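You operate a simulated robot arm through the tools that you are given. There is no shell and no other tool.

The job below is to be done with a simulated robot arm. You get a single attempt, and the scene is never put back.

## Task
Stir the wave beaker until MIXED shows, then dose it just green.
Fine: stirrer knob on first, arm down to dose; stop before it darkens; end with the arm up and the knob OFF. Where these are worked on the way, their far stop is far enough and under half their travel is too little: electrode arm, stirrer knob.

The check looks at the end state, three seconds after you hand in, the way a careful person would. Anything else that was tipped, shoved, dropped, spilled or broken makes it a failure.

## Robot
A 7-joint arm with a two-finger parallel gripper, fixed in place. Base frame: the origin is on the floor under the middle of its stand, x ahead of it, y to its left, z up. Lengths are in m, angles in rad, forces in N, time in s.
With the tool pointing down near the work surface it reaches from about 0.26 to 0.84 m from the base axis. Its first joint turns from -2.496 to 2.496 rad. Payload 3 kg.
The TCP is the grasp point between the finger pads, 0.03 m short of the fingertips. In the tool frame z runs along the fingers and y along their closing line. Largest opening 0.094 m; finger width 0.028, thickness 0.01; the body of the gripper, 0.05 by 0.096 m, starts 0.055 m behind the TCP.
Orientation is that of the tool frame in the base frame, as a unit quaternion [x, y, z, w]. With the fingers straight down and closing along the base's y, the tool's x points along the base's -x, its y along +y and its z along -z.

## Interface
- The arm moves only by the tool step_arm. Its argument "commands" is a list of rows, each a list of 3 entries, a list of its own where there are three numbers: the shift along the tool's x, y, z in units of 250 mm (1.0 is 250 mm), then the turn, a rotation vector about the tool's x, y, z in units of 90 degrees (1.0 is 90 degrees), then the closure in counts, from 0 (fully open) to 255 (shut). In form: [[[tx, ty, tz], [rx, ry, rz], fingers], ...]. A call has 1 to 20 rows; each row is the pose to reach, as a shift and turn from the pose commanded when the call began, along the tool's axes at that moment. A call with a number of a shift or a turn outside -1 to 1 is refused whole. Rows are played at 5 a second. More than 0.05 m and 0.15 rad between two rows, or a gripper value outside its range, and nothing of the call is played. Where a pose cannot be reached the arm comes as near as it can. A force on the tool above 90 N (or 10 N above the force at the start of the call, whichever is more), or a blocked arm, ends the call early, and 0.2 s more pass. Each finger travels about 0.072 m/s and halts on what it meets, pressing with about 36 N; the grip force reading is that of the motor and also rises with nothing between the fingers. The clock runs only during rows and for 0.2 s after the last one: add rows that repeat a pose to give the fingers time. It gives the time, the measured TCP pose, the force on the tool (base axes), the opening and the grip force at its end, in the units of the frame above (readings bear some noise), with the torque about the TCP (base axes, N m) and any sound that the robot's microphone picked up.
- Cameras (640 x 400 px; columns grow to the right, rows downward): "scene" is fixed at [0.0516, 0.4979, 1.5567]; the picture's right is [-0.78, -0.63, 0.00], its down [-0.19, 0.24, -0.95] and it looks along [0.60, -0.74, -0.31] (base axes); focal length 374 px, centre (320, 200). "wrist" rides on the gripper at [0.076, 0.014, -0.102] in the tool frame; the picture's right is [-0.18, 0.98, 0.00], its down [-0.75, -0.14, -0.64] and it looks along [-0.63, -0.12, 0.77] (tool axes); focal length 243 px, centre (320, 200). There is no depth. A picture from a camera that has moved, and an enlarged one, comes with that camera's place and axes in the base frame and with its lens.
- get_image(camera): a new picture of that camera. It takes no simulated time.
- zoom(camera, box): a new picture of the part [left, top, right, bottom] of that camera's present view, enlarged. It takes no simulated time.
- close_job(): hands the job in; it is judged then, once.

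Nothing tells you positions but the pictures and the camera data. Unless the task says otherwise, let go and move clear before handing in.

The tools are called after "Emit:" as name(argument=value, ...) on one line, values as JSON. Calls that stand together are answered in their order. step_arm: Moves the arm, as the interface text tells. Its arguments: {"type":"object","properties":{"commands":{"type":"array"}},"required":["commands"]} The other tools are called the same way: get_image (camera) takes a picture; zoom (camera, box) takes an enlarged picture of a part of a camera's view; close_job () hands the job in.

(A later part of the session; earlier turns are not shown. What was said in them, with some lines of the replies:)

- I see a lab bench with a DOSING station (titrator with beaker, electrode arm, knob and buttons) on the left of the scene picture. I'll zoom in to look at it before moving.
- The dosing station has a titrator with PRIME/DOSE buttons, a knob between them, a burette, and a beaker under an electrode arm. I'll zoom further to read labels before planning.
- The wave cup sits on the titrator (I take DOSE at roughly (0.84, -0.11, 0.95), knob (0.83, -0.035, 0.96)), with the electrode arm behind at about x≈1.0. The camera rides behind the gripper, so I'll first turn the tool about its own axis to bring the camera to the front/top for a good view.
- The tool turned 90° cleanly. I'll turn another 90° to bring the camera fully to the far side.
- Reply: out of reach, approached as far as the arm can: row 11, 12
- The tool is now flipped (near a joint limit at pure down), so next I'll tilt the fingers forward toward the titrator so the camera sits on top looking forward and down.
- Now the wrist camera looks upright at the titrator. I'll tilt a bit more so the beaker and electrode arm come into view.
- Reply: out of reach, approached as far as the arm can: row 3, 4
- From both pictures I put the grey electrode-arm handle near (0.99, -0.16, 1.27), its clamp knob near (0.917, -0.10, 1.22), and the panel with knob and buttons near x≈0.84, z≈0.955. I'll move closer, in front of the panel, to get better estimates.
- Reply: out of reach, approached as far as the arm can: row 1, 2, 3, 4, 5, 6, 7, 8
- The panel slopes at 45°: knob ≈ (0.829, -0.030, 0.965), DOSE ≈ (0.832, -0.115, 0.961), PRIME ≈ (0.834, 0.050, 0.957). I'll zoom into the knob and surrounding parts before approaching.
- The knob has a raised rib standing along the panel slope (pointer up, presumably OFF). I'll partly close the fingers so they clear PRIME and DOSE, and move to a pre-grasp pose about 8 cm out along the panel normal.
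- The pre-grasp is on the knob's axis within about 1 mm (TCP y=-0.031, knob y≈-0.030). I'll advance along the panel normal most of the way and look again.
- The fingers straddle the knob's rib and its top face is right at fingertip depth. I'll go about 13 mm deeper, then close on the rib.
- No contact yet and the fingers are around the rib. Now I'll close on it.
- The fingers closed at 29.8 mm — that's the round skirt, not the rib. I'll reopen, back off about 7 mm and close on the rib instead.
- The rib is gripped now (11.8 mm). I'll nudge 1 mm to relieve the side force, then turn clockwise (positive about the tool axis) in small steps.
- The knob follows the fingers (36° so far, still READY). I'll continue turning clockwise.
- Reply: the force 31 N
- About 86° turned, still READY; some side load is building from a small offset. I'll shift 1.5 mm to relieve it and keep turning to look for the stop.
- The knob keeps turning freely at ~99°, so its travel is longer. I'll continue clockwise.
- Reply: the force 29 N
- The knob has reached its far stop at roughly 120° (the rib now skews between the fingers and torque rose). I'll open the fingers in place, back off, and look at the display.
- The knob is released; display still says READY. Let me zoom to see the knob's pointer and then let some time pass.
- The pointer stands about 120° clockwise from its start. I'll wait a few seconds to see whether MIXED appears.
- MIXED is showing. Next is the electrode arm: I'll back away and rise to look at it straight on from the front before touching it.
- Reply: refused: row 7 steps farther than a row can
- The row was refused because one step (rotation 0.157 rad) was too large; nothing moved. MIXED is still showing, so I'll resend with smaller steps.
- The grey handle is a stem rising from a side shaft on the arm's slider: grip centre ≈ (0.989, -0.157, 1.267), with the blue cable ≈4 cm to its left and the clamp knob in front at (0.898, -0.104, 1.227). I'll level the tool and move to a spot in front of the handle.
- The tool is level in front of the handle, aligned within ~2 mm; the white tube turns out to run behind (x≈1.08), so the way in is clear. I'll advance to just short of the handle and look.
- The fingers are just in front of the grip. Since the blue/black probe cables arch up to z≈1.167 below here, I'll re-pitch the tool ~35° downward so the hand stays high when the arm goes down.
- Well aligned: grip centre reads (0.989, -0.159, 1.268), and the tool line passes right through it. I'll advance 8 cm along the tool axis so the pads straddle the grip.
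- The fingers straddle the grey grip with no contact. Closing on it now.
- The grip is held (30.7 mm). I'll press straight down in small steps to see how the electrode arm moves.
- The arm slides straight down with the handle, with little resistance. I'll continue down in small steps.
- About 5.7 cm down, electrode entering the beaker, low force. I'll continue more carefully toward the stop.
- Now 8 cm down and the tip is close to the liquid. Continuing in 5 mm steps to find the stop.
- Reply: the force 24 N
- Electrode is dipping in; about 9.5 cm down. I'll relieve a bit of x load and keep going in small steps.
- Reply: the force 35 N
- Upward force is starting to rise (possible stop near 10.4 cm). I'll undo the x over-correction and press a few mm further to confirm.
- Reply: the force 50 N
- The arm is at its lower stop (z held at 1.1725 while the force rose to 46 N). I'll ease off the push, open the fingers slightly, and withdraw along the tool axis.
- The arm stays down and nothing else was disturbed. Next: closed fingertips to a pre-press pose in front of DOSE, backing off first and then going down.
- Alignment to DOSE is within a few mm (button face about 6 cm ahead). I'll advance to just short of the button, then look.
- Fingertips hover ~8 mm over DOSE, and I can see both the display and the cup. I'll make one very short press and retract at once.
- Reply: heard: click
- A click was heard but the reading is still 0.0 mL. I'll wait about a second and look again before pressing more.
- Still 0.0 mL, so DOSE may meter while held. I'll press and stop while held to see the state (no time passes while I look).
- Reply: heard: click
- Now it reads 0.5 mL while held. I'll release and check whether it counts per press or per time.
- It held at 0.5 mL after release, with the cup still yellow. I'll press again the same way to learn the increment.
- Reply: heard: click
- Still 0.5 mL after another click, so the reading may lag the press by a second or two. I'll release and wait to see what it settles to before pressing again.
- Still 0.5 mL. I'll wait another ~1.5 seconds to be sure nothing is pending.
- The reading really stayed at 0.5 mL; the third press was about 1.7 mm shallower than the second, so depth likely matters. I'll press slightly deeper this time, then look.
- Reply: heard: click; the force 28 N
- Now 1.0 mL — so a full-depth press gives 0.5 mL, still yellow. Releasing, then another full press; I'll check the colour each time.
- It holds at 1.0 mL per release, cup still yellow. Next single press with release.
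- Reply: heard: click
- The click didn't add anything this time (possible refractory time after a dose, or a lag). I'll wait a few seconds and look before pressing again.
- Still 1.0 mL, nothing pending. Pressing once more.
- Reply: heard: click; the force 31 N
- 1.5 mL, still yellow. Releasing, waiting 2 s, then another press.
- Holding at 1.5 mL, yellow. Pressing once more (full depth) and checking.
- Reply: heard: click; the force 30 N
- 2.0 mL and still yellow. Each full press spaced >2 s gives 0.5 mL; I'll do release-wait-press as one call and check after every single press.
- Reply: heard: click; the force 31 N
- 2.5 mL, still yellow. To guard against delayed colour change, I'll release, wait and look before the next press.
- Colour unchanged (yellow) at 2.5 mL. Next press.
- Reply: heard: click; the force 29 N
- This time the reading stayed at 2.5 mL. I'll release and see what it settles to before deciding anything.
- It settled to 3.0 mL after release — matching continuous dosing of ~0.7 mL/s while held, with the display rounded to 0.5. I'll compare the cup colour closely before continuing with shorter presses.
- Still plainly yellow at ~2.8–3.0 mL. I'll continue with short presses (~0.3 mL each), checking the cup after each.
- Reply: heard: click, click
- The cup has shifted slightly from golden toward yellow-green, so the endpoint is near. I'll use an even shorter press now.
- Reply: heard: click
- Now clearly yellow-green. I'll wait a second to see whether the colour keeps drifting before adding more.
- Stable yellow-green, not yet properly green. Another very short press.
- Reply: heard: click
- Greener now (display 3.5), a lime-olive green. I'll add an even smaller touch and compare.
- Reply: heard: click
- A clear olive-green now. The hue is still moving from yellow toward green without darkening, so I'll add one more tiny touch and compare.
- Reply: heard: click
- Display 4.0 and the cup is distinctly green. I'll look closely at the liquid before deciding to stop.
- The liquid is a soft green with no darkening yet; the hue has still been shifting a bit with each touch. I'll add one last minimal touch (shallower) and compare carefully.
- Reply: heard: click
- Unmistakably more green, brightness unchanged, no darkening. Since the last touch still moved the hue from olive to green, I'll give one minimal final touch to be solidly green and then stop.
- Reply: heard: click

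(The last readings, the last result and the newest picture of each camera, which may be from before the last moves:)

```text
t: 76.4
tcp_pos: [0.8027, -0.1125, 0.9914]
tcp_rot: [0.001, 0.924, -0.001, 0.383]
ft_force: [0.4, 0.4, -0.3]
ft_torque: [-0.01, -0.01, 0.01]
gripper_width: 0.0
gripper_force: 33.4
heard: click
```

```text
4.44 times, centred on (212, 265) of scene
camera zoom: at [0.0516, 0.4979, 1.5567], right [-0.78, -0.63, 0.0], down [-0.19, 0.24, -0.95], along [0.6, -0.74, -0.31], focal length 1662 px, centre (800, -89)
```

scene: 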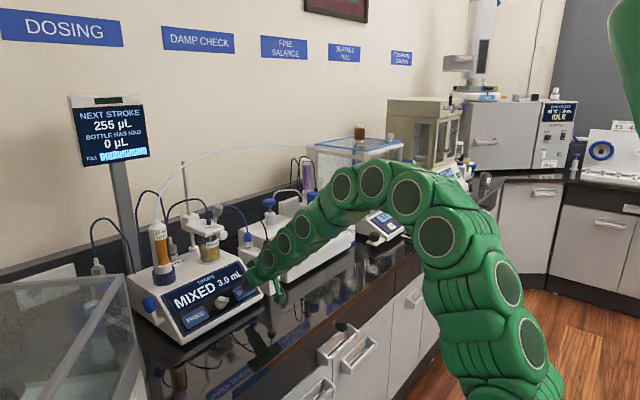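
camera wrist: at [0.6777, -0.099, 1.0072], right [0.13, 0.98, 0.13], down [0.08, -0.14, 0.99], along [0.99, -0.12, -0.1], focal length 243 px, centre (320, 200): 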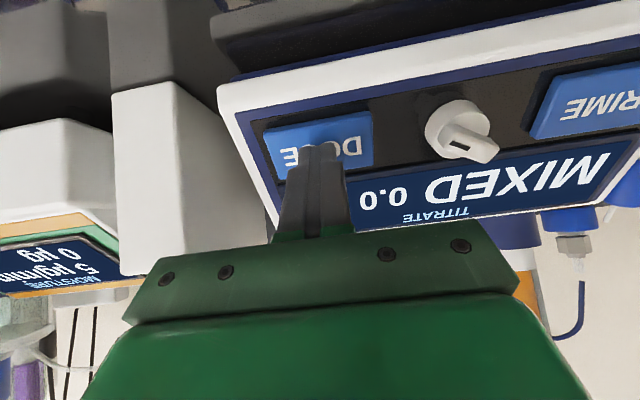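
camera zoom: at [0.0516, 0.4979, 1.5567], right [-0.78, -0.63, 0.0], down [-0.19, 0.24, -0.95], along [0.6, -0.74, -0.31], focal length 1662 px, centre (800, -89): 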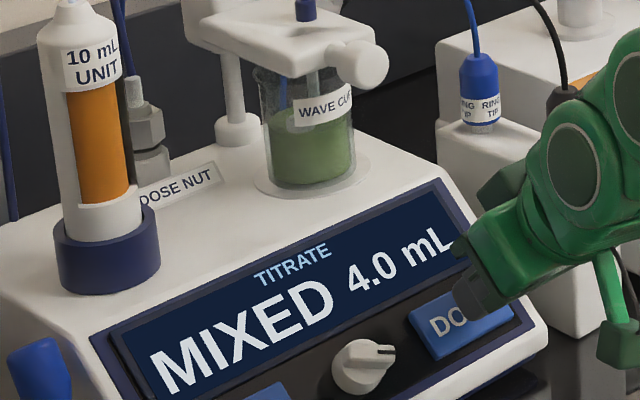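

The cup is a solid clear green — I stop dosing here. Now I'll retract from DOSE and check the knob's pointer for turning it OFF.

Emit:
step_arm(commands=[[[0, 0, -0.08], [0, 0, 0], 255], [[0, 0, -0.17], [0, 0, 0], 255], [[0, 0, -0.248], [0, 0, 0], 255], [[0, 0, -0.248], [0, 0, 0], 255]])

Emit:
zoom(camera="scene", box=[204, 285, 252, 315])

Emit:
get_image(camera="wrist")

Emit:
zoom(camera="wrist", box=[360, 40, 520, 140])

```text
t: 77.4
tcp_pos: [0.7581, -0.1131, 1.0348]
tcp_rot: [0.0, 0.924, 0.0, 0.382]
ft_force: [0.3, -0.6, 0.3]
ft_torque: [-0.03, -0.02, 0.03]
gripper_width: 0.0
gripper_force: 33.0
```

```text
13.33 times, centred on (228, 300) of scene
camera zoom: at [0.0516, 0.4979, 1.5567], right [-0.78, -0.63, 0.0], down [-0.19, 0.24, -0.95], along [0.6, -0.74, -0.31], focal length 4986 px, centre (1547, -1133)
```

zoom: 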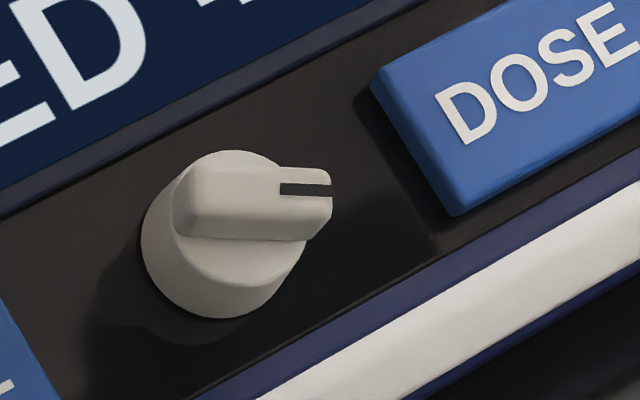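

```text
taken
camera wrist: at [0.6302, -0.0991, 1.0551], right [0.13, 0.98, 0.13], down [0.08, -0.14, 0.99], along [0.99, -0.12, -0.1], focal length 243 px, centre (320, 200)
```

wrist: 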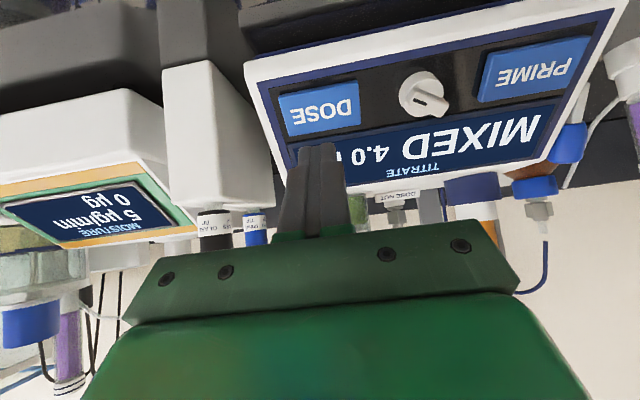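

```text
4.00 times, centred on (440, 90) of wrist
camera zoom: at [0.6302, -0.0991, 1.0551], right [0.13, 0.98, 0.13], down [0.08, -0.14, 0.99], along [0.99, -0.12, -0.1], focal length 970 px, centre (-160, 640)
```

zoom: 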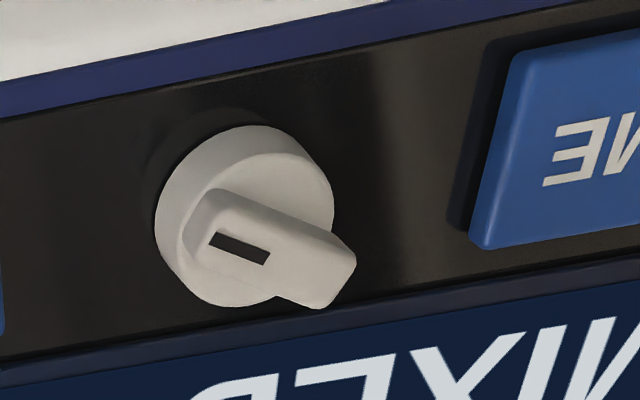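

The pointer sits at ~120° clockwise. I'll move over the knob, rolling the tool −60° so the fingers line up with the rib, and open to 46 mm.

Emit:
step_arm(commands=[[[0, 0.04, 0], [0, 0, -0.083], 220], [[0, 0.08, 0], [0, 0, -0.167], 180], [[0, 0.13, 0], [0, 0, -0.25], 130], [[0, 0.18, 0], [0, 0, -0.333], 130], [[0, 0.22, 0], [0, 0, -0.417], 130], [[0, 0.26, 0], [0, 0, -0.5], 130], [[0, 0.3, 0], [0, 0, -0.583], 130], [[0, 0.3364, 0], [0, 0, -0.667], 130], [[0, 0.3364, 0], [0, 0, -0.667], 130]])

Emit:
get_image(camera="wrist")

Emit:
zoom(camera="scene", box=[140, 220, 284, 310])

```text
t: 79.4
tcp_pos: [0.7578, -0.0285, 1.0356]
tcp_rot: [-0.462, 0.8, -0.192, 0.331]
ft_force: [0.0, 0.9, 0.9]
ft_torque: [-0.02, 0.02, 0.01]
gripper_width: 0.0463
gripper_force: 0.1
```

```text
taken
camera wrist: at [0.6478, -0.0877, 1.0742], right [-0.54, 0.65, -0.54], down [-0.1, 0.58, 0.81], along [0.84, 0.49, -0.25], focal length 243 px, centre (320, 200)
```

wrist: 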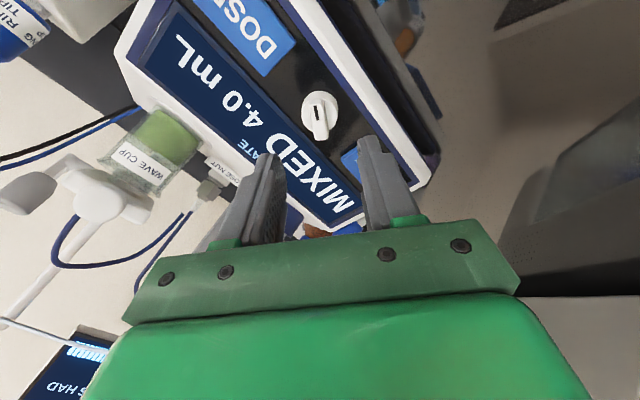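

```text
4.44 times, centred on (212, 265) of scene
camera zoom: at [0.0516, 0.4979, 1.5567], right [-0.78, -0.63, 0.0], down [-0.19, 0.24, -0.95], along [0.6, -0.74, -0.31], focal length 1662 px, centre (800, -89)
```

zoom: 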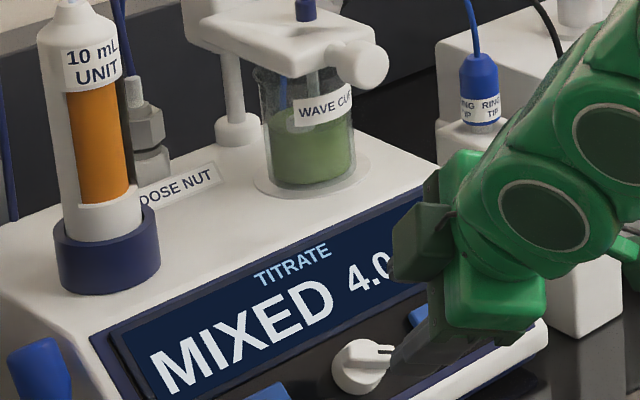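

Rib and fingers line up well in the wrist view. Advancing to the same grip depth as before and closing on the rib.

Emit:
step_arm(commands=[[[0, 0, 0.08], [0, 0, 0], 130], [[0, 0, 0.16], [0, 0, 0], 130], [[0, 0, 0.22], [0, 0, 0], 130], [[0, 0, 0.246], [0, 0, 0], 130], [[0, 0, 0.246], [0, 0, 0], 130]])

Emit:
zoom(camera="wrist", box=[160, 40, 480, 240])

```text
t: 80.6
tcp_pos: [0.8009, -0.0271, 0.9921]
tcp_rot: [-0.461, 0.801, -0.19, 0.332]
ft_force: [-0.6, 0.2, -0.4]
ft_torque: [0.02, 0.0, -0.02]
gripper_width: 0.0461
gripper_force: 0.1
```

```text
2.00 times, centred on (320, 140) of wrist
camera zoom: at [0.6917, -0.0866, 1.0295], right [-0.54, 0.65, -0.54], down [-0.1, 0.58, 0.81], along [0.84, 0.49, -0.25], focal length 485 px, centre (320, 320)
```

zoom: 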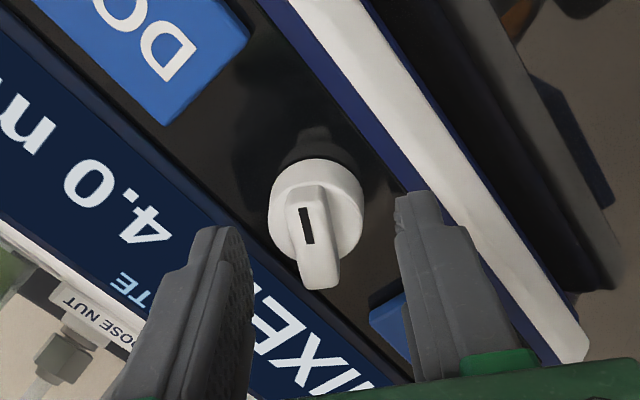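

Centred on the rib. Closing.

Emit:
step_arm(commands=[[[0, 0, 0], [0, 0, 0], 185], [[0, 0, 0], [0, 0, 0], 215], [[0, 0, 0], [0, 0, 0], 235], [[0, 0, 0], [0, 0, 0], 235]])

Emit:
zoom(camera="wrist", box=[160, 40, 480, 240])

```text
t: 81.6
tcp_pos: [0.8029, -0.028, 0.9928]
tcp_rot: [-0.461, 0.8, -0.192, 0.331]
ft_force: [6.5, -7.2, 7.6]
ft_torque: [-0.09, -0.19, -0.06]
gripper_width: 0.014
gripper_force: 6.0
```

```text
2.00 times, centred on (320, 140) of wrist
camera zoom: at [0.6919, -0.0869, 1.0301], right [-0.54, 0.65, -0.54], down [-0.1, 0.58, 0.81], along [0.84, 0.49, -0.25], focal length 485 px, centre (320, 320)
```

zoom: 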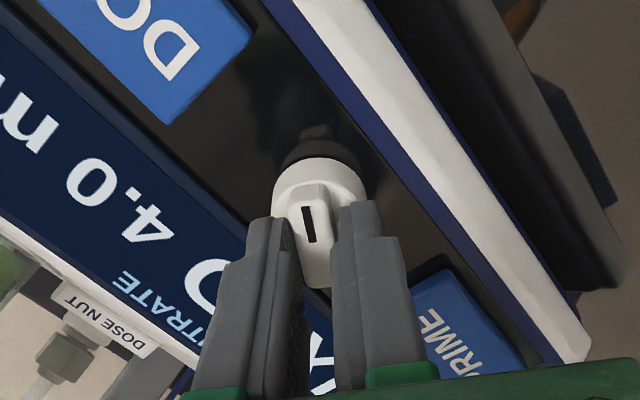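

The rib is held. Now turning counter-clockwise back toward OFF.

Emit:
step_arm(commands=[[[0, 0, 0], [0, 0, 0], 235], [[0, 0, 0], [0, 0, -0.08], 235], [[0, 0, 0], [0, 0, -0.16], 235], [[0, 0, 0], [0, 0, -0.24], 235], [[0, 0, 0], [0, 0, -0.32], 235], [[0, 0, 0], [0, 0, -0.4], 235]])

Emit:
zoom(camera="wrist", box=[160, 0, 480, 200])

```text
t: 83.0
tcp_pos: [0.8006, -0.0288, 0.9929]
tcp_rot: [0.688, -0.617, 0.285, -0.254]
ft_force: [-7.3, 5.8, 9.9]
ft_torque: [0.57, 0.37, 0.46]
gripper_width: 0.0122
gripper_force: 40.9
```

```text
2.00 times, centred on (320, 100) of wrist
camera zoom: at [0.7231, -0.1056, 1.0615], right [-0.71, 0.08, -0.7], down [-0.41, 0.76, 0.5], along [0.58, 0.64, -0.51], focal length 485 px, centre (320, 400)
```

zoom: 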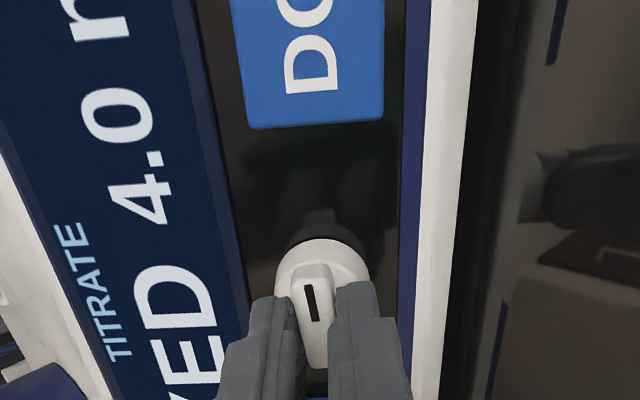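

Turning smoothly with low side load. Continuing.

Emit:
step_arm(commands=[[[0, 0, 0], [0, 0, -0.08], 235], [[0, 0, 0], [0, 0, -0.16], 235], [[0, 0, 0], [0, 0, -0.24], 235], [[0, 0, 0], [0, 0, -0.32], 235], [[0, 0, 0], [0, 0, -0.4], 235], [[0, 0, 0], [0, 0, -0.48], 235], [[0, 0, 0], [0, 0, -0.56], 235]])

Emit:
zoom(camera="wrist", box=[160, 0, 480, 200])

```text
t: 84.6
tcp_pos: [0.8002, -0.0288, 0.9907]
tcp_rot: [0.885, -0.267, 0.365, -0.11]
ft_force: [-29.9, -2.6, -10.2]
ft_torque: [-0.09, 1.37, -0.12]
gripper_width: 0.0121
gripper_force: 44.8
```

```text
2.00 times, centred on (320, 100) of wrist
camera zoom: at [0.7666, -0.0831, 1.1041], right [-0.49, -0.72, -0.49], down [-0.84, 0.53, 0.07], along [0.21, 0.45, -0.87], focal length 485 px, centre (320, 400)
```

zoom: 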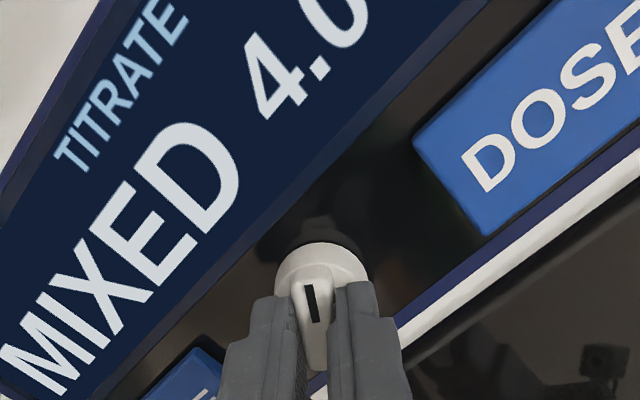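

About 34° left to the starting position. I'll relieve the slope-wise load slightly and finish the turn to the OFF stop.

Emit:
step_arm(commands=[[[-0.005, 0.0033, 0], [0, 0, 0], 235], [[-0.005, 0.0033, 0], [0, 0, -0.08], 235], [[-0.005, 0.0033, 0], [0, 0, -0.16], 235], [[-0.005, 0.0033, 0], [0, 0, -0.24], 235], [[-0.005, 0.0033, 0], [0, 0, -0.32], 235], [[-0.005, 0.0033, 0], [0, 0, -0.38], 235]])

Emit:
zoom(camera="wrist", box=[160, 40, 480, 240])

Emit:
zoom(camera="scene", box=[140, 220, 284, 310])

```text
t: 86.0
tcp_pos: [0.8012, -0.0307, 0.9908]
tcp_rot: [0.924, 0.004, 0.382, 0.003]
ft_force: [-3.2, -26.8, 1.7]
ft_torque: [-0.06, 0.49, -0.87]
gripper_width: 0.0115
gripper_force: 45.3
```

```text
2.00 times, centred on (320, 140) of wrist
camera zoom: at [0.7806, -0.0434, 1.1182], right [-0.12, -0.98, -0.12], down [-0.99, 0.13, -0.08], along [0.1, 0.11, -0.99], focal length 485 px, centre (320, 320)
```

zoom: 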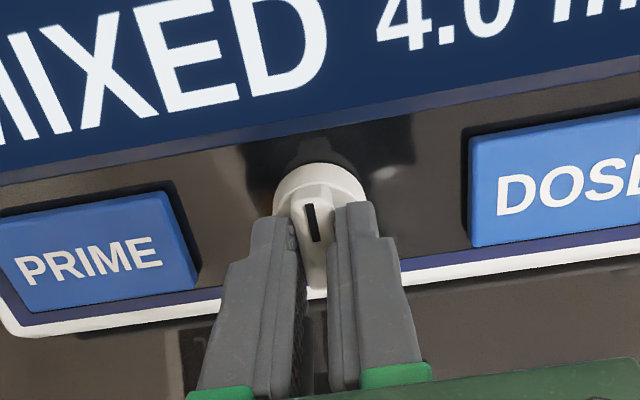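

```text
4.44 times, centred on (212, 265) of scene
camera zoom: at [0.0516, 0.4979, 1.5567], right [-0.78, -0.63, 0.0], down [-0.19, 0.24, -0.95], along [0.6, -0.74, -0.31], focal length 1662 px, centre (800, -89)
```

zoom: 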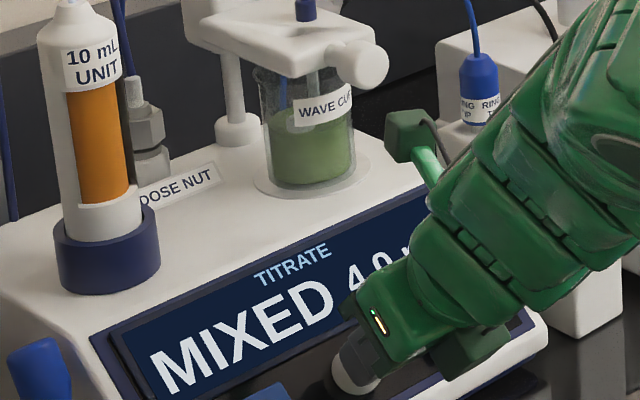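

The knob is back at its starting angle. I'll nudge a few degrees further to confirm it's against the OFF stop.

Emit:
step_arm(commands=[[[0, 0.004, 0], [0, 0, -0.03], 235], [[0, 0.004, 0], [0, 0, -0.07], 235]])

Emit:
zoom(camera="wrist", box=[160, 40, 480, 240])

```text
t: 86.6
tcp_pos: [0.7994, -0.0294, 0.9904]
tcp_rot: [0.922, 0.056, 0.382, 0.023]
ft_force: [-4.2, -20.2, -6.2]
ft_torque: [1.02, -0.21, -1.1]
gripper_width: 0.0139
gripper_force: 45.2
```

```text
2.00 times, centred on (320, 140) of wrist
camera zoom: at [0.781, -0.035, 1.1185], right [-0.05, -1.0, -0.04], down [-0.99, 0.05, -0.09], along [0.09, 0.04, -1.0], focal length 485 px, centre (320, 320)
```

zoom: 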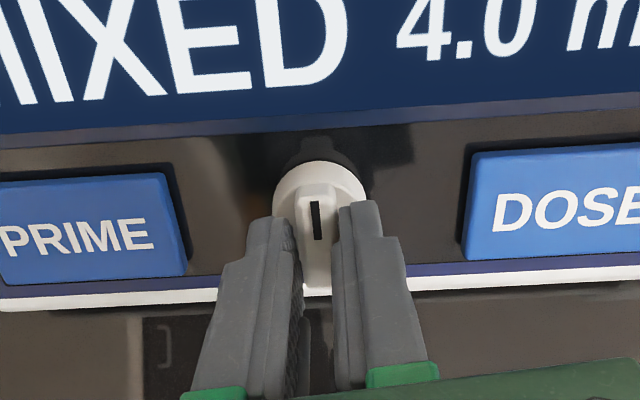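

Torque rises and the rib skews slightly in the grip — it's on the OFF stop. Opening the fingers and backing off.

Emit:
step_arm(commands=[[[0, 0, 0], [0, 0, -0.0], 200], [[0, 0, 0], [0, 0, 0], 140], [[0, 0, 0], [0, 0, 0], 130], [[0, 0, -0.08], [0, 0, 0], 130], [[0, 0, -0.2], [0, 0, 0], 130], [[0, 0, -0.36], [0, 0, 0], 130]])

Emit:
get_image(camera="wrist")

Emit:
get_image(camera="scene")

Emit:
zoom(camera="scene", box=[204, 285, 252, 315])

```text
t: 88.0
tcp_pos: [0.7375, -0.0296, 1.0548]
tcp_rot: [0.922, 0.055, 0.382, 0.023]
ft_force: [0.1, 0.2, 0.7]
ft_torque: [0.0, 0.0, -0.03]
gripper_width: 0.0463
gripper_force: 0.0
```

```text
taken
camera wrist: at [0.7176, -0.0345, 1.1824], right [-0.05, -1.0, -0.05], down [-0.99, 0.05, -0.09], along [0.09, 0.04, -1.0], focal length 243 px, centre (320, 200)
```

wrist: 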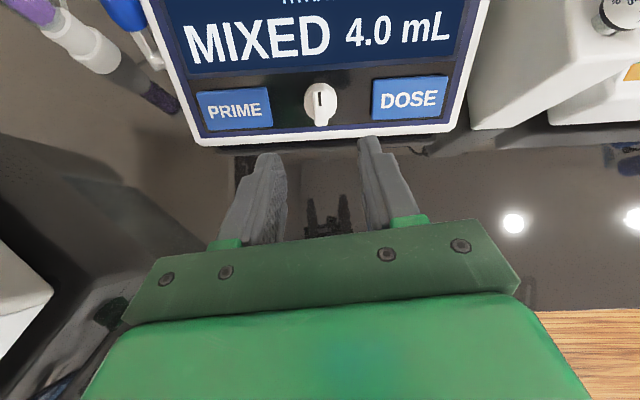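

```text
taken
```

scene: 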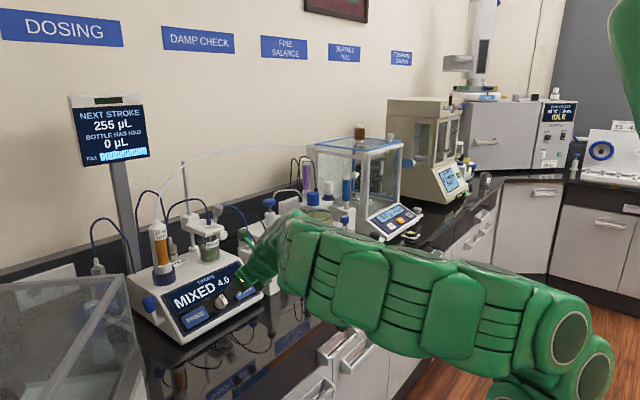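

```text
13.33 times, centred on (228, 300) of scene
camera zoom: at [0.0516, 0.4979, 1.5567], right [-0.78, -0.63, 0.0], down [-0.19, 0.24, -0.95], along [0.6, -0.74, -0.31], focal length 4986 px, centre (1547, -1133)
```

zoom: 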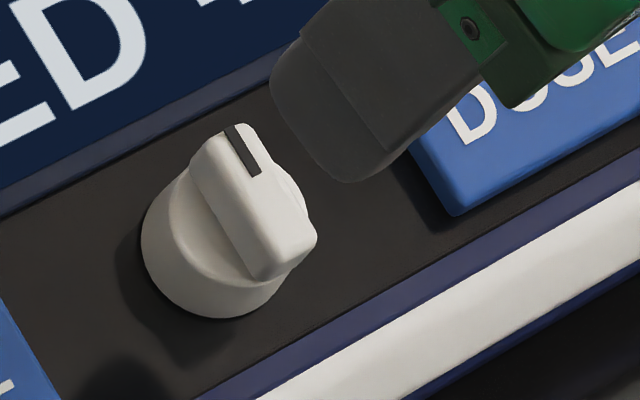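

The knob is back exactly at its OFF position. Next I'll raise and roll the tool back around to repeat the handle grasp and lift the electrode arm.

Emit:
step_arm(commands=[[[0.02, 0.02, -0.08], [0, 0, 0.08], 100], [[0.04, 0.04, -0.16], [0, 0, 0.16], 100], [[0.06, 0.06, -0.24], [0, 0, 0.24], 100], [[0.08, 0.08, -0.3], [0, 0, 0.33], 100], [[0.1, 0.1, -0.36], [0, 0, 0.42], 100], [[0.12, 0.12, -0.4], [0, 0, 0.51], 100], [[0.14, 0.14, -0.424], [0, 0, 0.6], 100], [[0.16, 0.16, -0.424], [0, 0, 0.69], 100], [[0.18, 0.18, -0.424], [0, 0, 0.78], 100], [[0.2, 0.2, -0.424], [0, 0, 0.87], 100], [[0.22, 0.22, -0.424], [0, 0, 0.95], 100], [[0.23, 0.228, -0.424], [0, 0, 1.0], 100]])

Emit:
get_image(camera="scene")

```text
t: 90.6
tcp_pos: [0.7062, -0.0795, 1.1748]
tcp_rot: [0.691, -0.614, 0.286, -0.254]
ft_force: [-0.2, 0.0, 0.6]
ft_torque: [0.0, -0.03, 0.01]
gripper_width: 0.0572
gripper_force: 0.0
```

```text
taken
```

scene: 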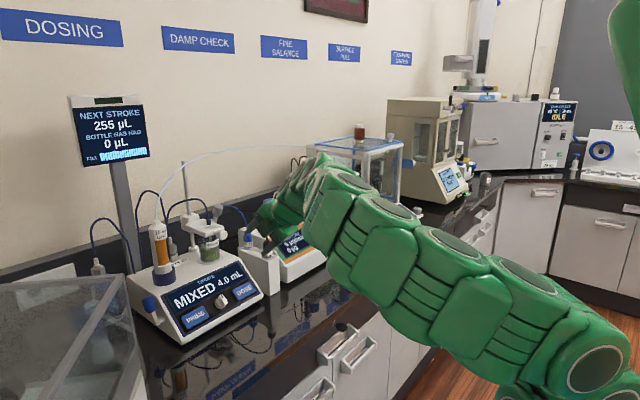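

Continuing the roll, moving toward the spot in front of the handle's height.

Emit:
step_arm(commands=[[[0.03, -0.03, 0], [0, 0, 0.08], 100], [[0.06, -0.07, 0], [0, 0, 0.16], 100], [[0.09, -0.1, -0.01], [0, 0, 0.24], 110], [[0.12, -0.14, -0.01], [0, 0, 0.33], 120], [[0.15, -0.17, -0.01], [0, 0, 0.42], 130], [[0.18, -0.2, -0.02], [0, 0, 0.51], 132], [[0.21, -0.24, -0.02], [0, 0, 0.6], 132], [[0.25, -0.28, -0.02], [0, 0, 0.69], 132], [[0.29, -0.32, -0.03], [0, 0, 0.78], 132], [[0.32, -0.35, -0.03], [0, 0, 0.87], 132], [[0.35, -0.38, -0.031], [0, 0, 0.95], 132], [[0.37, -0.41, -0.031], [0, 0, 1.0], 132]])

Emit:
get_image(camera="wrist")

```text
t: 93.2
tcp_pos: [0.7799, -0.1605, 1.259]
tcp_rot: [-0.055, 0.923, -0.023, 0.381]
ft_force: [-0.1, -0.2, 0.2]
ft_torque: [0.01, -0.01, 0.03]
gripper_width: 0.0451
gripper_force: 0.1
```

```text
taken
camera wrist: at [0.6524, -0.1545, 1.2779], right [0.05, 1.0, 0.05], down [0.09, -0.05, 0.99], along [0.99, -0.04, -0.09], focal length 243 px, centre (320, 200)
```

wrist: 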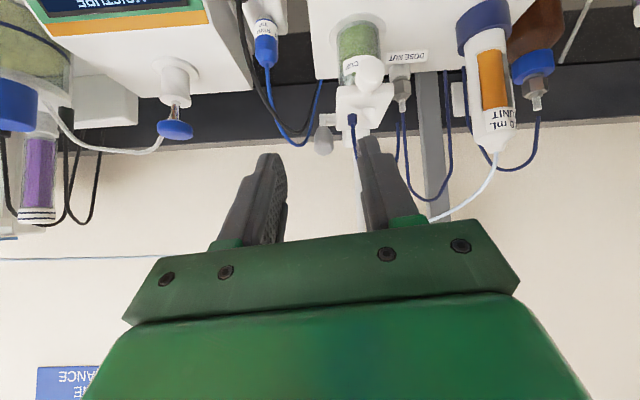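

In front of the lowered handle now. I'll correct the roll and pitch and go to the approach pose used before (8 cm back from the grip).

Emit:
step_arm(commands=[[[-0.043, -0.005, 0.08], [0.001, -0.019, 0.0126], 132], [[-0.086, -0.009, 0.16], [0.002, -0.038, 0.0253], 132], [[-0.13, -0.014, 0.24], [0.003, -0.056, 0.0379], 132], [[-0.173, -0.018, 0.325], [0.004, -0.075, 0.0505], 132], [[-0.216, -0.023, 0.406], [0.005, -0.094, 0.0632], 132], [[-0.259, -0.027, 0.488], [0.0064, -0.1129, 0.0758], 132], [[-0.259, -0.027, 0.488], [0.0064, -0.1129, 0.0758], 132]])

Emit:
get_image(camera="wrist")

Emit:
zoom(camera="scene", box=[160, 180, 288, 260])

```text
t: 94.8
tcp_pos: [0.913, -0.1581, 1.217]
tcp_rot: [-0.001, 0.886, 0.0, 0.464]
ft_force: [-0.4, -0.7, 0.7]
ft_torque: [-0.03, 0.02, 0.0]
gripper_width: 0.0452
gripper_force: 0.1
```

```text
taken
camera wrist: at [0.7838, -0.1449, 1.2147], right [0.1, 0.98, 0.15], down [-0.1, -0.14, 0.99], along [0.99, -0.12, 0.08], focal length 243 px, centre (320, 200)
```

wrist: 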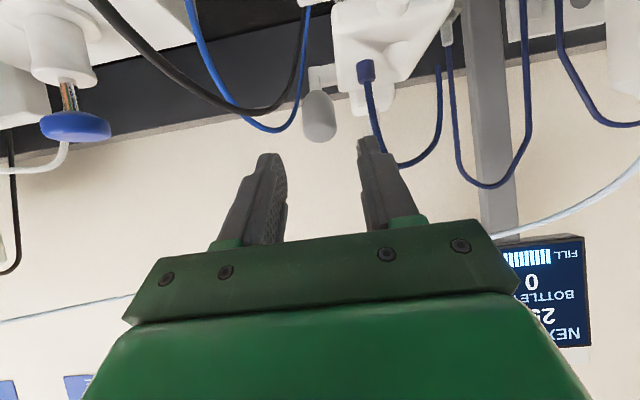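

```text
5.00 times, centred on (224, 220) of scene
camera zoom: at [0.0516, 0.4979, 1.5567], right [-0.78, -0.63, 0.0], down [-0.19, 0.24, -0.95], along [0.6, -0.74, -0.31], focal length 1870 px, centre (800, 100)
```

zoom: 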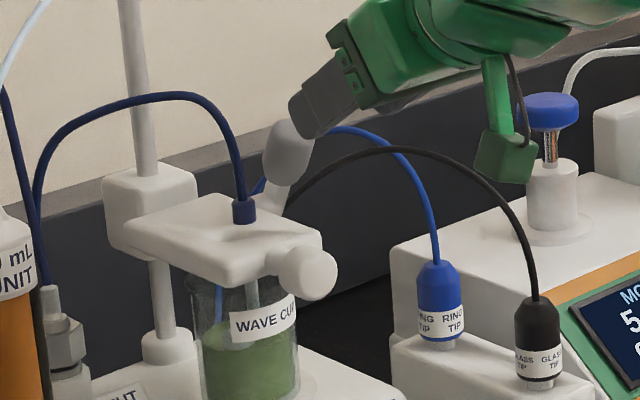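

Same view as when I withdrew. Advancing onto the grip and closing.

Emit:
step_arm(commands=[[[0, -0.006, 0.1], [0, 0, 0], 132], [[0, -0.006, 0.2], [0, 0, 0], 132], [[0, -0.006, 0.27], [0, 0, 0], 132], [[0, -0.006, 0.312], [0, 0, 0], 132], [[0, -0.006, 0.312], [0, 0, 0], 170], [[0, -0.006, 0.312], [0, 0, 0], 200], [[0, -0.006, 0.312], [0, 0, 0], 215], [[0, -0.006, 0.312], [0, 0, 0], 215]])

Emit:
get_image(camera="wrist")

```text
t: 96.6
tcp_pos: [0.9765, -0.1601, 1.1747]
tcp_rot: [0.0, 0.886, 0.0, 0.464]
ft_force: [9.3, -2.3, 1.0]
ft_torque: [0.24, -0.5, 0.12]
gripper_width: 0.0272
gripper_force: 45.3
```

```text
taken
camera wrist: at [0.8484, -0.146, 1.1728], right [0.1, 0.98, 0.15], down [-0.1, -0.14, 0.99], along [0.99, -0.12, 0.08], focal length 243 px, centre (320, 200)
```

wrist: 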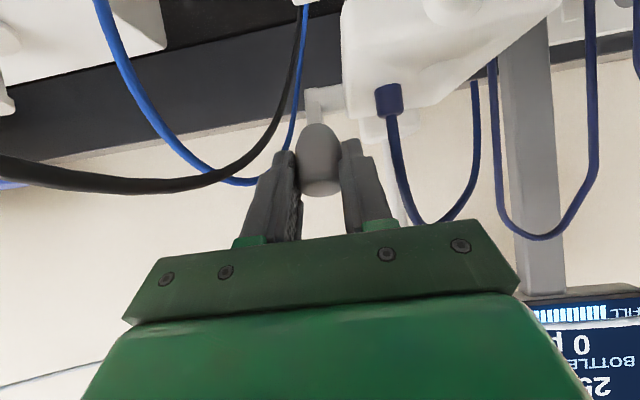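

Gripped (27.2 mm). Raising the arm straight up in steps.

Emit:
step_arm(commands=[[[-0.0329, 0, -0.0228], [0, 0, 0], 215], [[-0.0658, 0, -0.0456], [0, 0, 0], 215], [[-0.0987, 0, -0.0684], [0, 0, 0], 215], [[-0.1316, 0, -0.0912], [0, 0, 0], 215]])

Emit:
zoom(camera="scene", box=[160, 180, 288, 260])

```text
t: 97.6
tcp_pos: [0.9763, -0.1603, 1.2156]
tcp_rot: [0.0, 0.887, 0.0, 0.463]
ft_force: [-27.4, -2.6, -3.8]
ft_torque: [0.23, 1.57, 0.16]
gripper_width: 0.0272
gripper_force: 44.8
```

```text
5.00 times, centred on (224, 220) of scene
camera zoom: at [0.0516, 0.4979, 1.5567], right [-0.78, -0.63, 0.0], down [-0.19, 0.24, -0.95], along [0.6, -0.74, -0.31], focal length 1870 px, centre (800, 100)
```

zoom: 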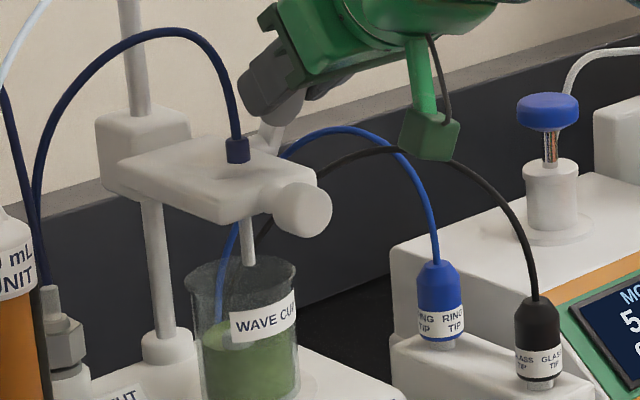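

The arm rises well. I'll relieve the x load a little and continue upward.

Emit:
step_arm(commands=[[[0.0034, 0, -0.0049], [0, 0, 0], 215], [[-0.0295, 0, -0.0277], [0, 0, 0], 215], [[-0.0624, 0, -0.0505], [0, 0, 0], 215], [[-0.0953, 0, -0.0733], [0, 0, 0], 215], [[-0.1282, 0, -0.0961], [0, 0, 0], 215]])

Emit:
zoom(camera="scene", box=[160, 150, 288, 230])

```text
t: 98.8
tcp_pos: [0.9769, -0.1595, 1.2549]
tcp_rot: [0.0, 0.887, -0.001, 0.462]
ft_force: [27.5, -9.8, -3.2]
ft_torque: [0.29, -0.77, 0.14]
gripper_width: 0.027
gripper_force: 44.8
```

```text
5.00 times, centred on (224, 190) of scene
camera zoom: at [0.0516, 0.4979, 1.5567], right [-0.78, -0.63, 0.0], down [-0.19, 0.24, -0.95], along [0.6, -0.74, -0.31], focal length 1870 px, centre (800, 250)
```

zoom: 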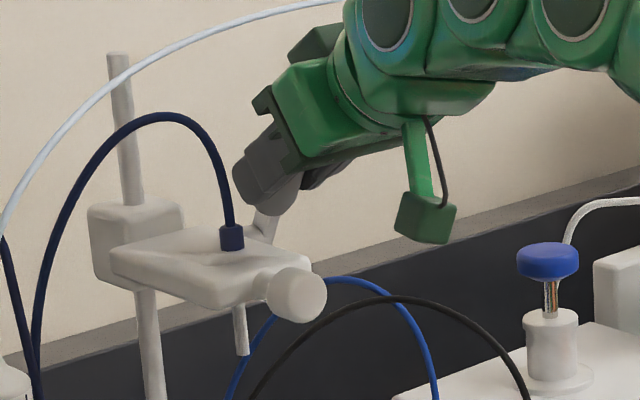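

About 2 cm to the top. Continuing in smaller steps until the upper stop.

Emit:
step_arm(commands=[[[-0.0023, 0, 0.0033], [0, 0, 0], 215], [[-0.0187, 0, -0.0081], [0, 0, 0], 215], [[-0.0352, 0, -0.0195], [0, 0, 0], 215], [[-0.0516, 0, -0.0309], [0, 0, 0], 215], [[-0.0681, 0, -0.0423], [0, 0, 0], 215]])

Emit:
zoom(camera="scene", box=[160, 150, 288, 230])

```text
t: 100.0
tcp_pos: [0.978, -0.159, 1.2752]
tcp_rot: [0.0, 0.887, -0.001, 0.463]
ft_force: [-21.2, -1.8, -4.4]
ft_torque: [-0.41, 1.36, -0.31]
gripper_width: 0.0269
gripper_force: 46.0
```

```text
5.00 times, centred on (224, 190) of scene
camera zoom: at [0.0516, 0.4979, 1.5567], right [-0.78, -0.63, 0.0], down [-0.19, 0.24, -0.95], along [0.6, -0.74, -0.31], focal length 1870 px, centre (800, 250)
```

zoom: 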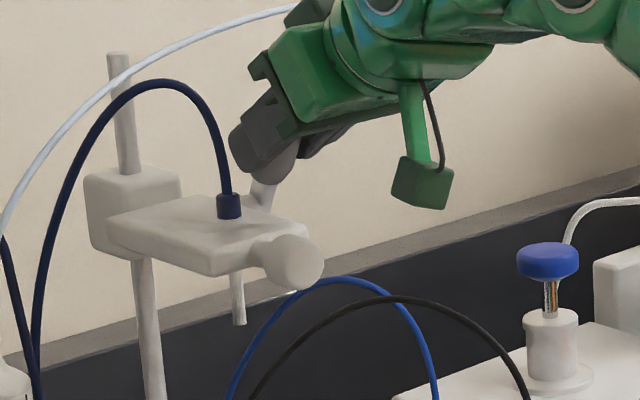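

The holder is still ~5 mm below its original height (cap at row 207 vs 197). Nudging further up to the stop.

Emit:
step_arm(commands=[[[-0.013, 0, -0.0135], [0, 0, 0], 215], [[-0.0227, 0, -0.0205], [0, 0, 0], 215], [[-0.0359, 0, -0.0296], [0, 0, 0], 215]])

Emit:
zoom(camera="scene", box=[160, 150, 288, 230])

```text
t: 100.8
tcp_pos: [0.9781, -0.1592, 1.2811]
tcp_rot: [0.0, 0.889, 0.001, 0.459]
ft_force: [-4.6, -6.6, -31.7]
ft_torque: [-0.51, 1.44, -0.45]
gripper_width: 0.0268
gripper_force: 44.8
```

```text
5.00 times, centred on (224, 190) of scene
camera zoom: at [0.0516, 0.4979, 1.5567], right [-0.78, -0.63, 0.0], down [-0.19, 0.24, -0.95], along [0.6, -0.74, -0.31], focal length 1870 px, centre (800, 250)
```

zoom: 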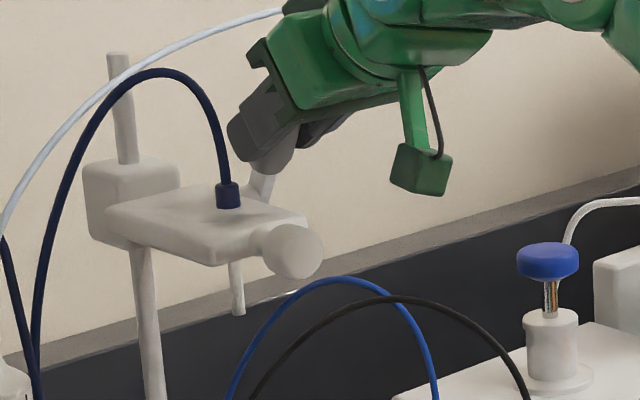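

The holder is at its upper stop (cap back at its original spot, Fz −32 N). Easing off, opening, and withdrawing along the tool axis.

Emit:
step_arm(commands=[[[0.0098, 0, 0.0068], [0, 0, 0], 215], [[0.0098, 0, 0.0068], [0, 0, 0], 185], [[0.0098, 0, 0.0068], [0, 0, 0], 145], [[0.0098, 0, 0.0068], [0, 0, 0], 138], [[0.0098, 0, -0.06], [0, 0, 0], 138], [[0.0098, 0, -0.17], [0, 0, 0], 138], [[0.0098, 0, -0.33], [0, 0, 0], 138], [[0.0098, 0, -0.5], [0, 0, 0], 138]])

Emit:
get_image(camera="scene")

Emit:
zoom(camera="scene", box=[160, 150, 288, 230])

Emit:
zoom(camera="scene", box=[140, 220, 284, 310])

Emit:
get_image(camera="wrist")

```text
t: 102.6
tcp_pos: [0.87, -0.1609, 1.3548]
tcp_rot: [0.0, 0.886, 0.0, 0.463]
ft_force: [-0.4, 0.7, -0.3]
ft_torque: [-0.05, 0.01, 0.0]
gripper_width: 0.0431
gripper_force: 0.1
```

```text
taken
```

scene: 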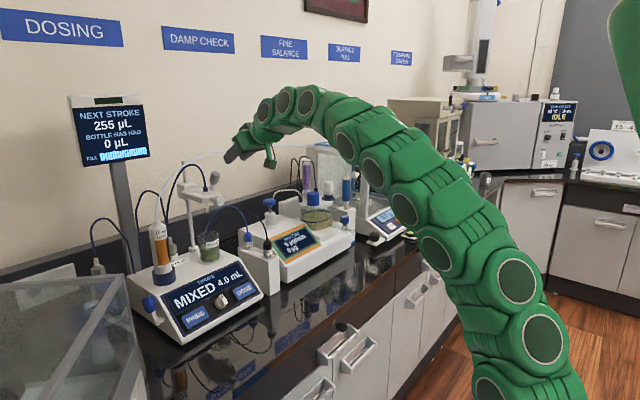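

```text
5.00 times, centred on (224, 190) of scene
camera zoom: at [0.0516, 0.4979, 1.5567], right [-0.78, -0.63, 0.0], down [-0.19, 0.24, -0.95], along [0.6, -0.74, -0.31], focal length 1870 px, centre (800, 250)
```

zoom: 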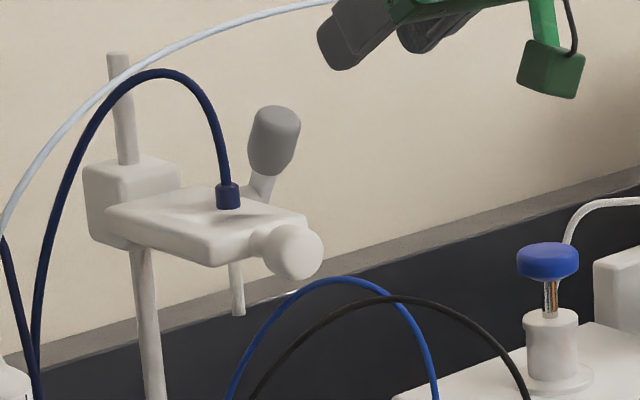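

```text
4.44 times, centred on (212, 265) of scene
camera zoom: at [0.0516, 0.4979, 1.5567], right [-0.78, -0.63, 0.0], down [-0.19, 0.24, -0.95], along [0.6, -0.74, -0.31], focal length 1662 px, centre (800, -89)
```

zoom: 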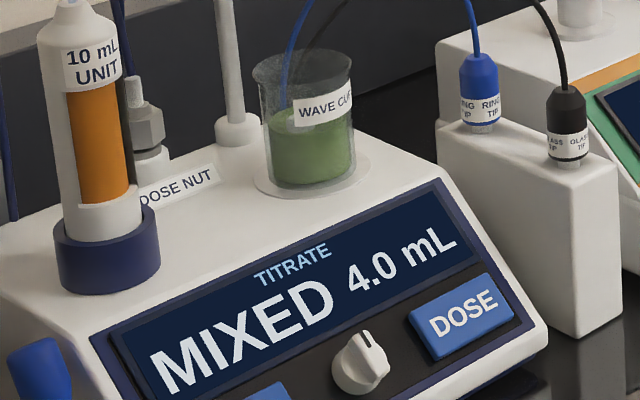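

```text
taken
camera wrist: at [0.7417, -0.1456, 1.3514], right [0.1, 0.98, 0.15], down [-0.1, -0.14, 0.99], along [0.99, -0.12, 0.08], focal length 243 px, centre (320, 200)
```

wrist: 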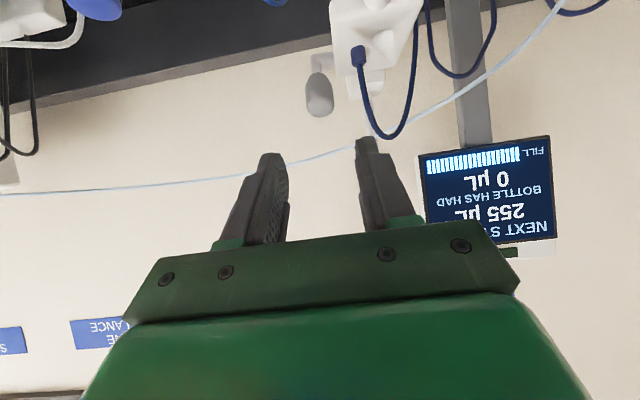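

Electrode arm is up, knob OFF, cup green, nothing else disturbed. I'll move well clear before handing in.

Emit:
step_arm(commands=[[[0.09, 0, -0.13], [0, 0, 0], 138], [[0.18, 0, -0.26], [0, 0, 0], 100], [[0.27, 0, -0.39], [0, 0, 0], 60], [[0.36, 0, -0.52], [0, 0, 0], 20], [[0.45, 0, -0.65], [0, 0, 0], 0], [[0.54, 0, -0.78], [0, 0, 0], 0], [[0.54, 0, -0.78], [0, 0, 0], 0]])

Emit:
get_image(camera="scene")

Emit:
zoom(camera="scene", box=[120, 150, 280, 350])

Emit:
zoom(camera="scene", box=[200, 246, 216, 256])

```text
t: 104.2
tcp_pos: [0.6357, -0.1612, 1.3561]
tcp_rot: [0.0, 0.886, 0.0, 0.464]
ft_force: [-0.5, -0.8, 0.6]
ft_torque: [0.02, 0.0, 0.01]
gripper_width: 0.094
gripper_force: 0.1
```

```text
taken
```

scene: 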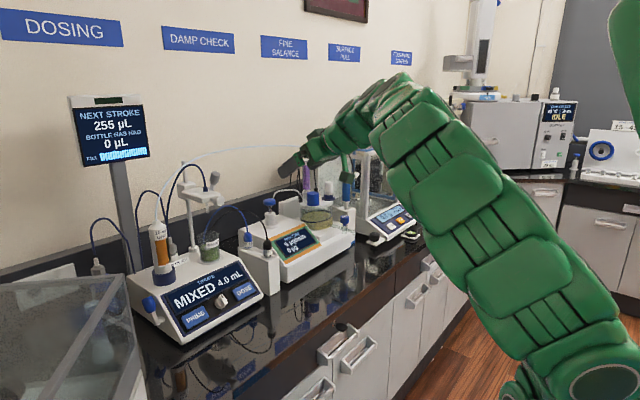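

```text
2.00 times, centred on (200, 250) of scene
camera zoom: at [0.0516, 0.4979, 1.5567], right [-0.78, -0.63, 0.0], down [-0.19, 0.24, -0.95], along [0.6, -0.74, -0.31], focal length 748 px, centre (560, 100)
```

zoom: 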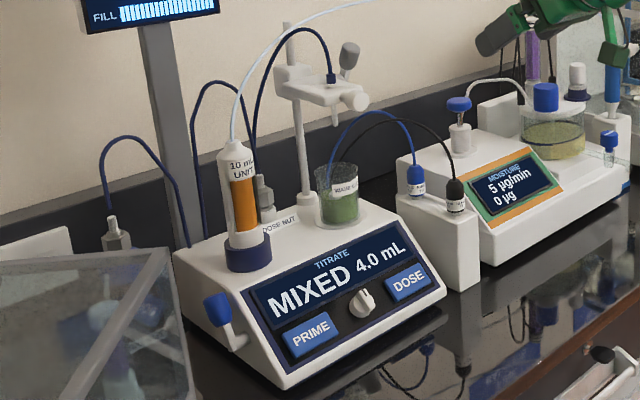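

```text
16.00 times, centred on (208, 251) of scene
camera zoom: at [0.0516, 0.4979, 1.5567], right [-0.78, -0.63, 0.0], down [-0.19, 0.24, -0.95], along [0.6, -0.74, -0.31], focal length 5983 px, centre (2112, -616)
```

zoom: 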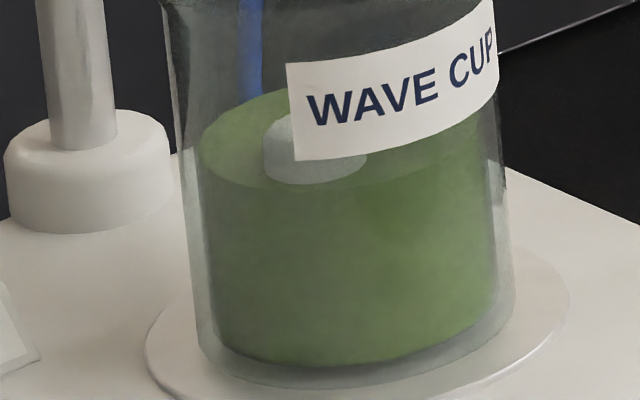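

The final view shows the wave cup clear green at 4.0 mL with MIXED on the display. The electrode arm is up, the stirrer knob is back at OFF, and the gripper is open and well clear. Everything else on the bench is where it was, so I'm handing the job in.

Emit:
close_job()

```text
The job is handed in.
```

I stirred the wave cup until MIXED showed, dosed it to a clear green, and handed the job in. I don't have the check's verdict.

- **Stirring:** I turned the stirrer knob to its far stop, about 120° round. MIXED appeared a few seconds later.
- **Dosing:** I lowered the electrode arm to its bottom stop, then dosed in steps. The display reads 4.0 mL, but it appears to round to the nearest 0.5 mL. The cup went from yellow to clear green, with no sign of darkening when I stopped.
- **Judgement call:** the colour changed gradually, so where "just green" begins was my reading of the pictures. I added two very small doses after it first looked green, because the hue was still shifting.
- **End state:** the electrode arm is at its top stop and the knob is back at its OFF stop. The gripper is open and clear of the bench.

In the last pictures nothing else on the bench had moved or spilled.
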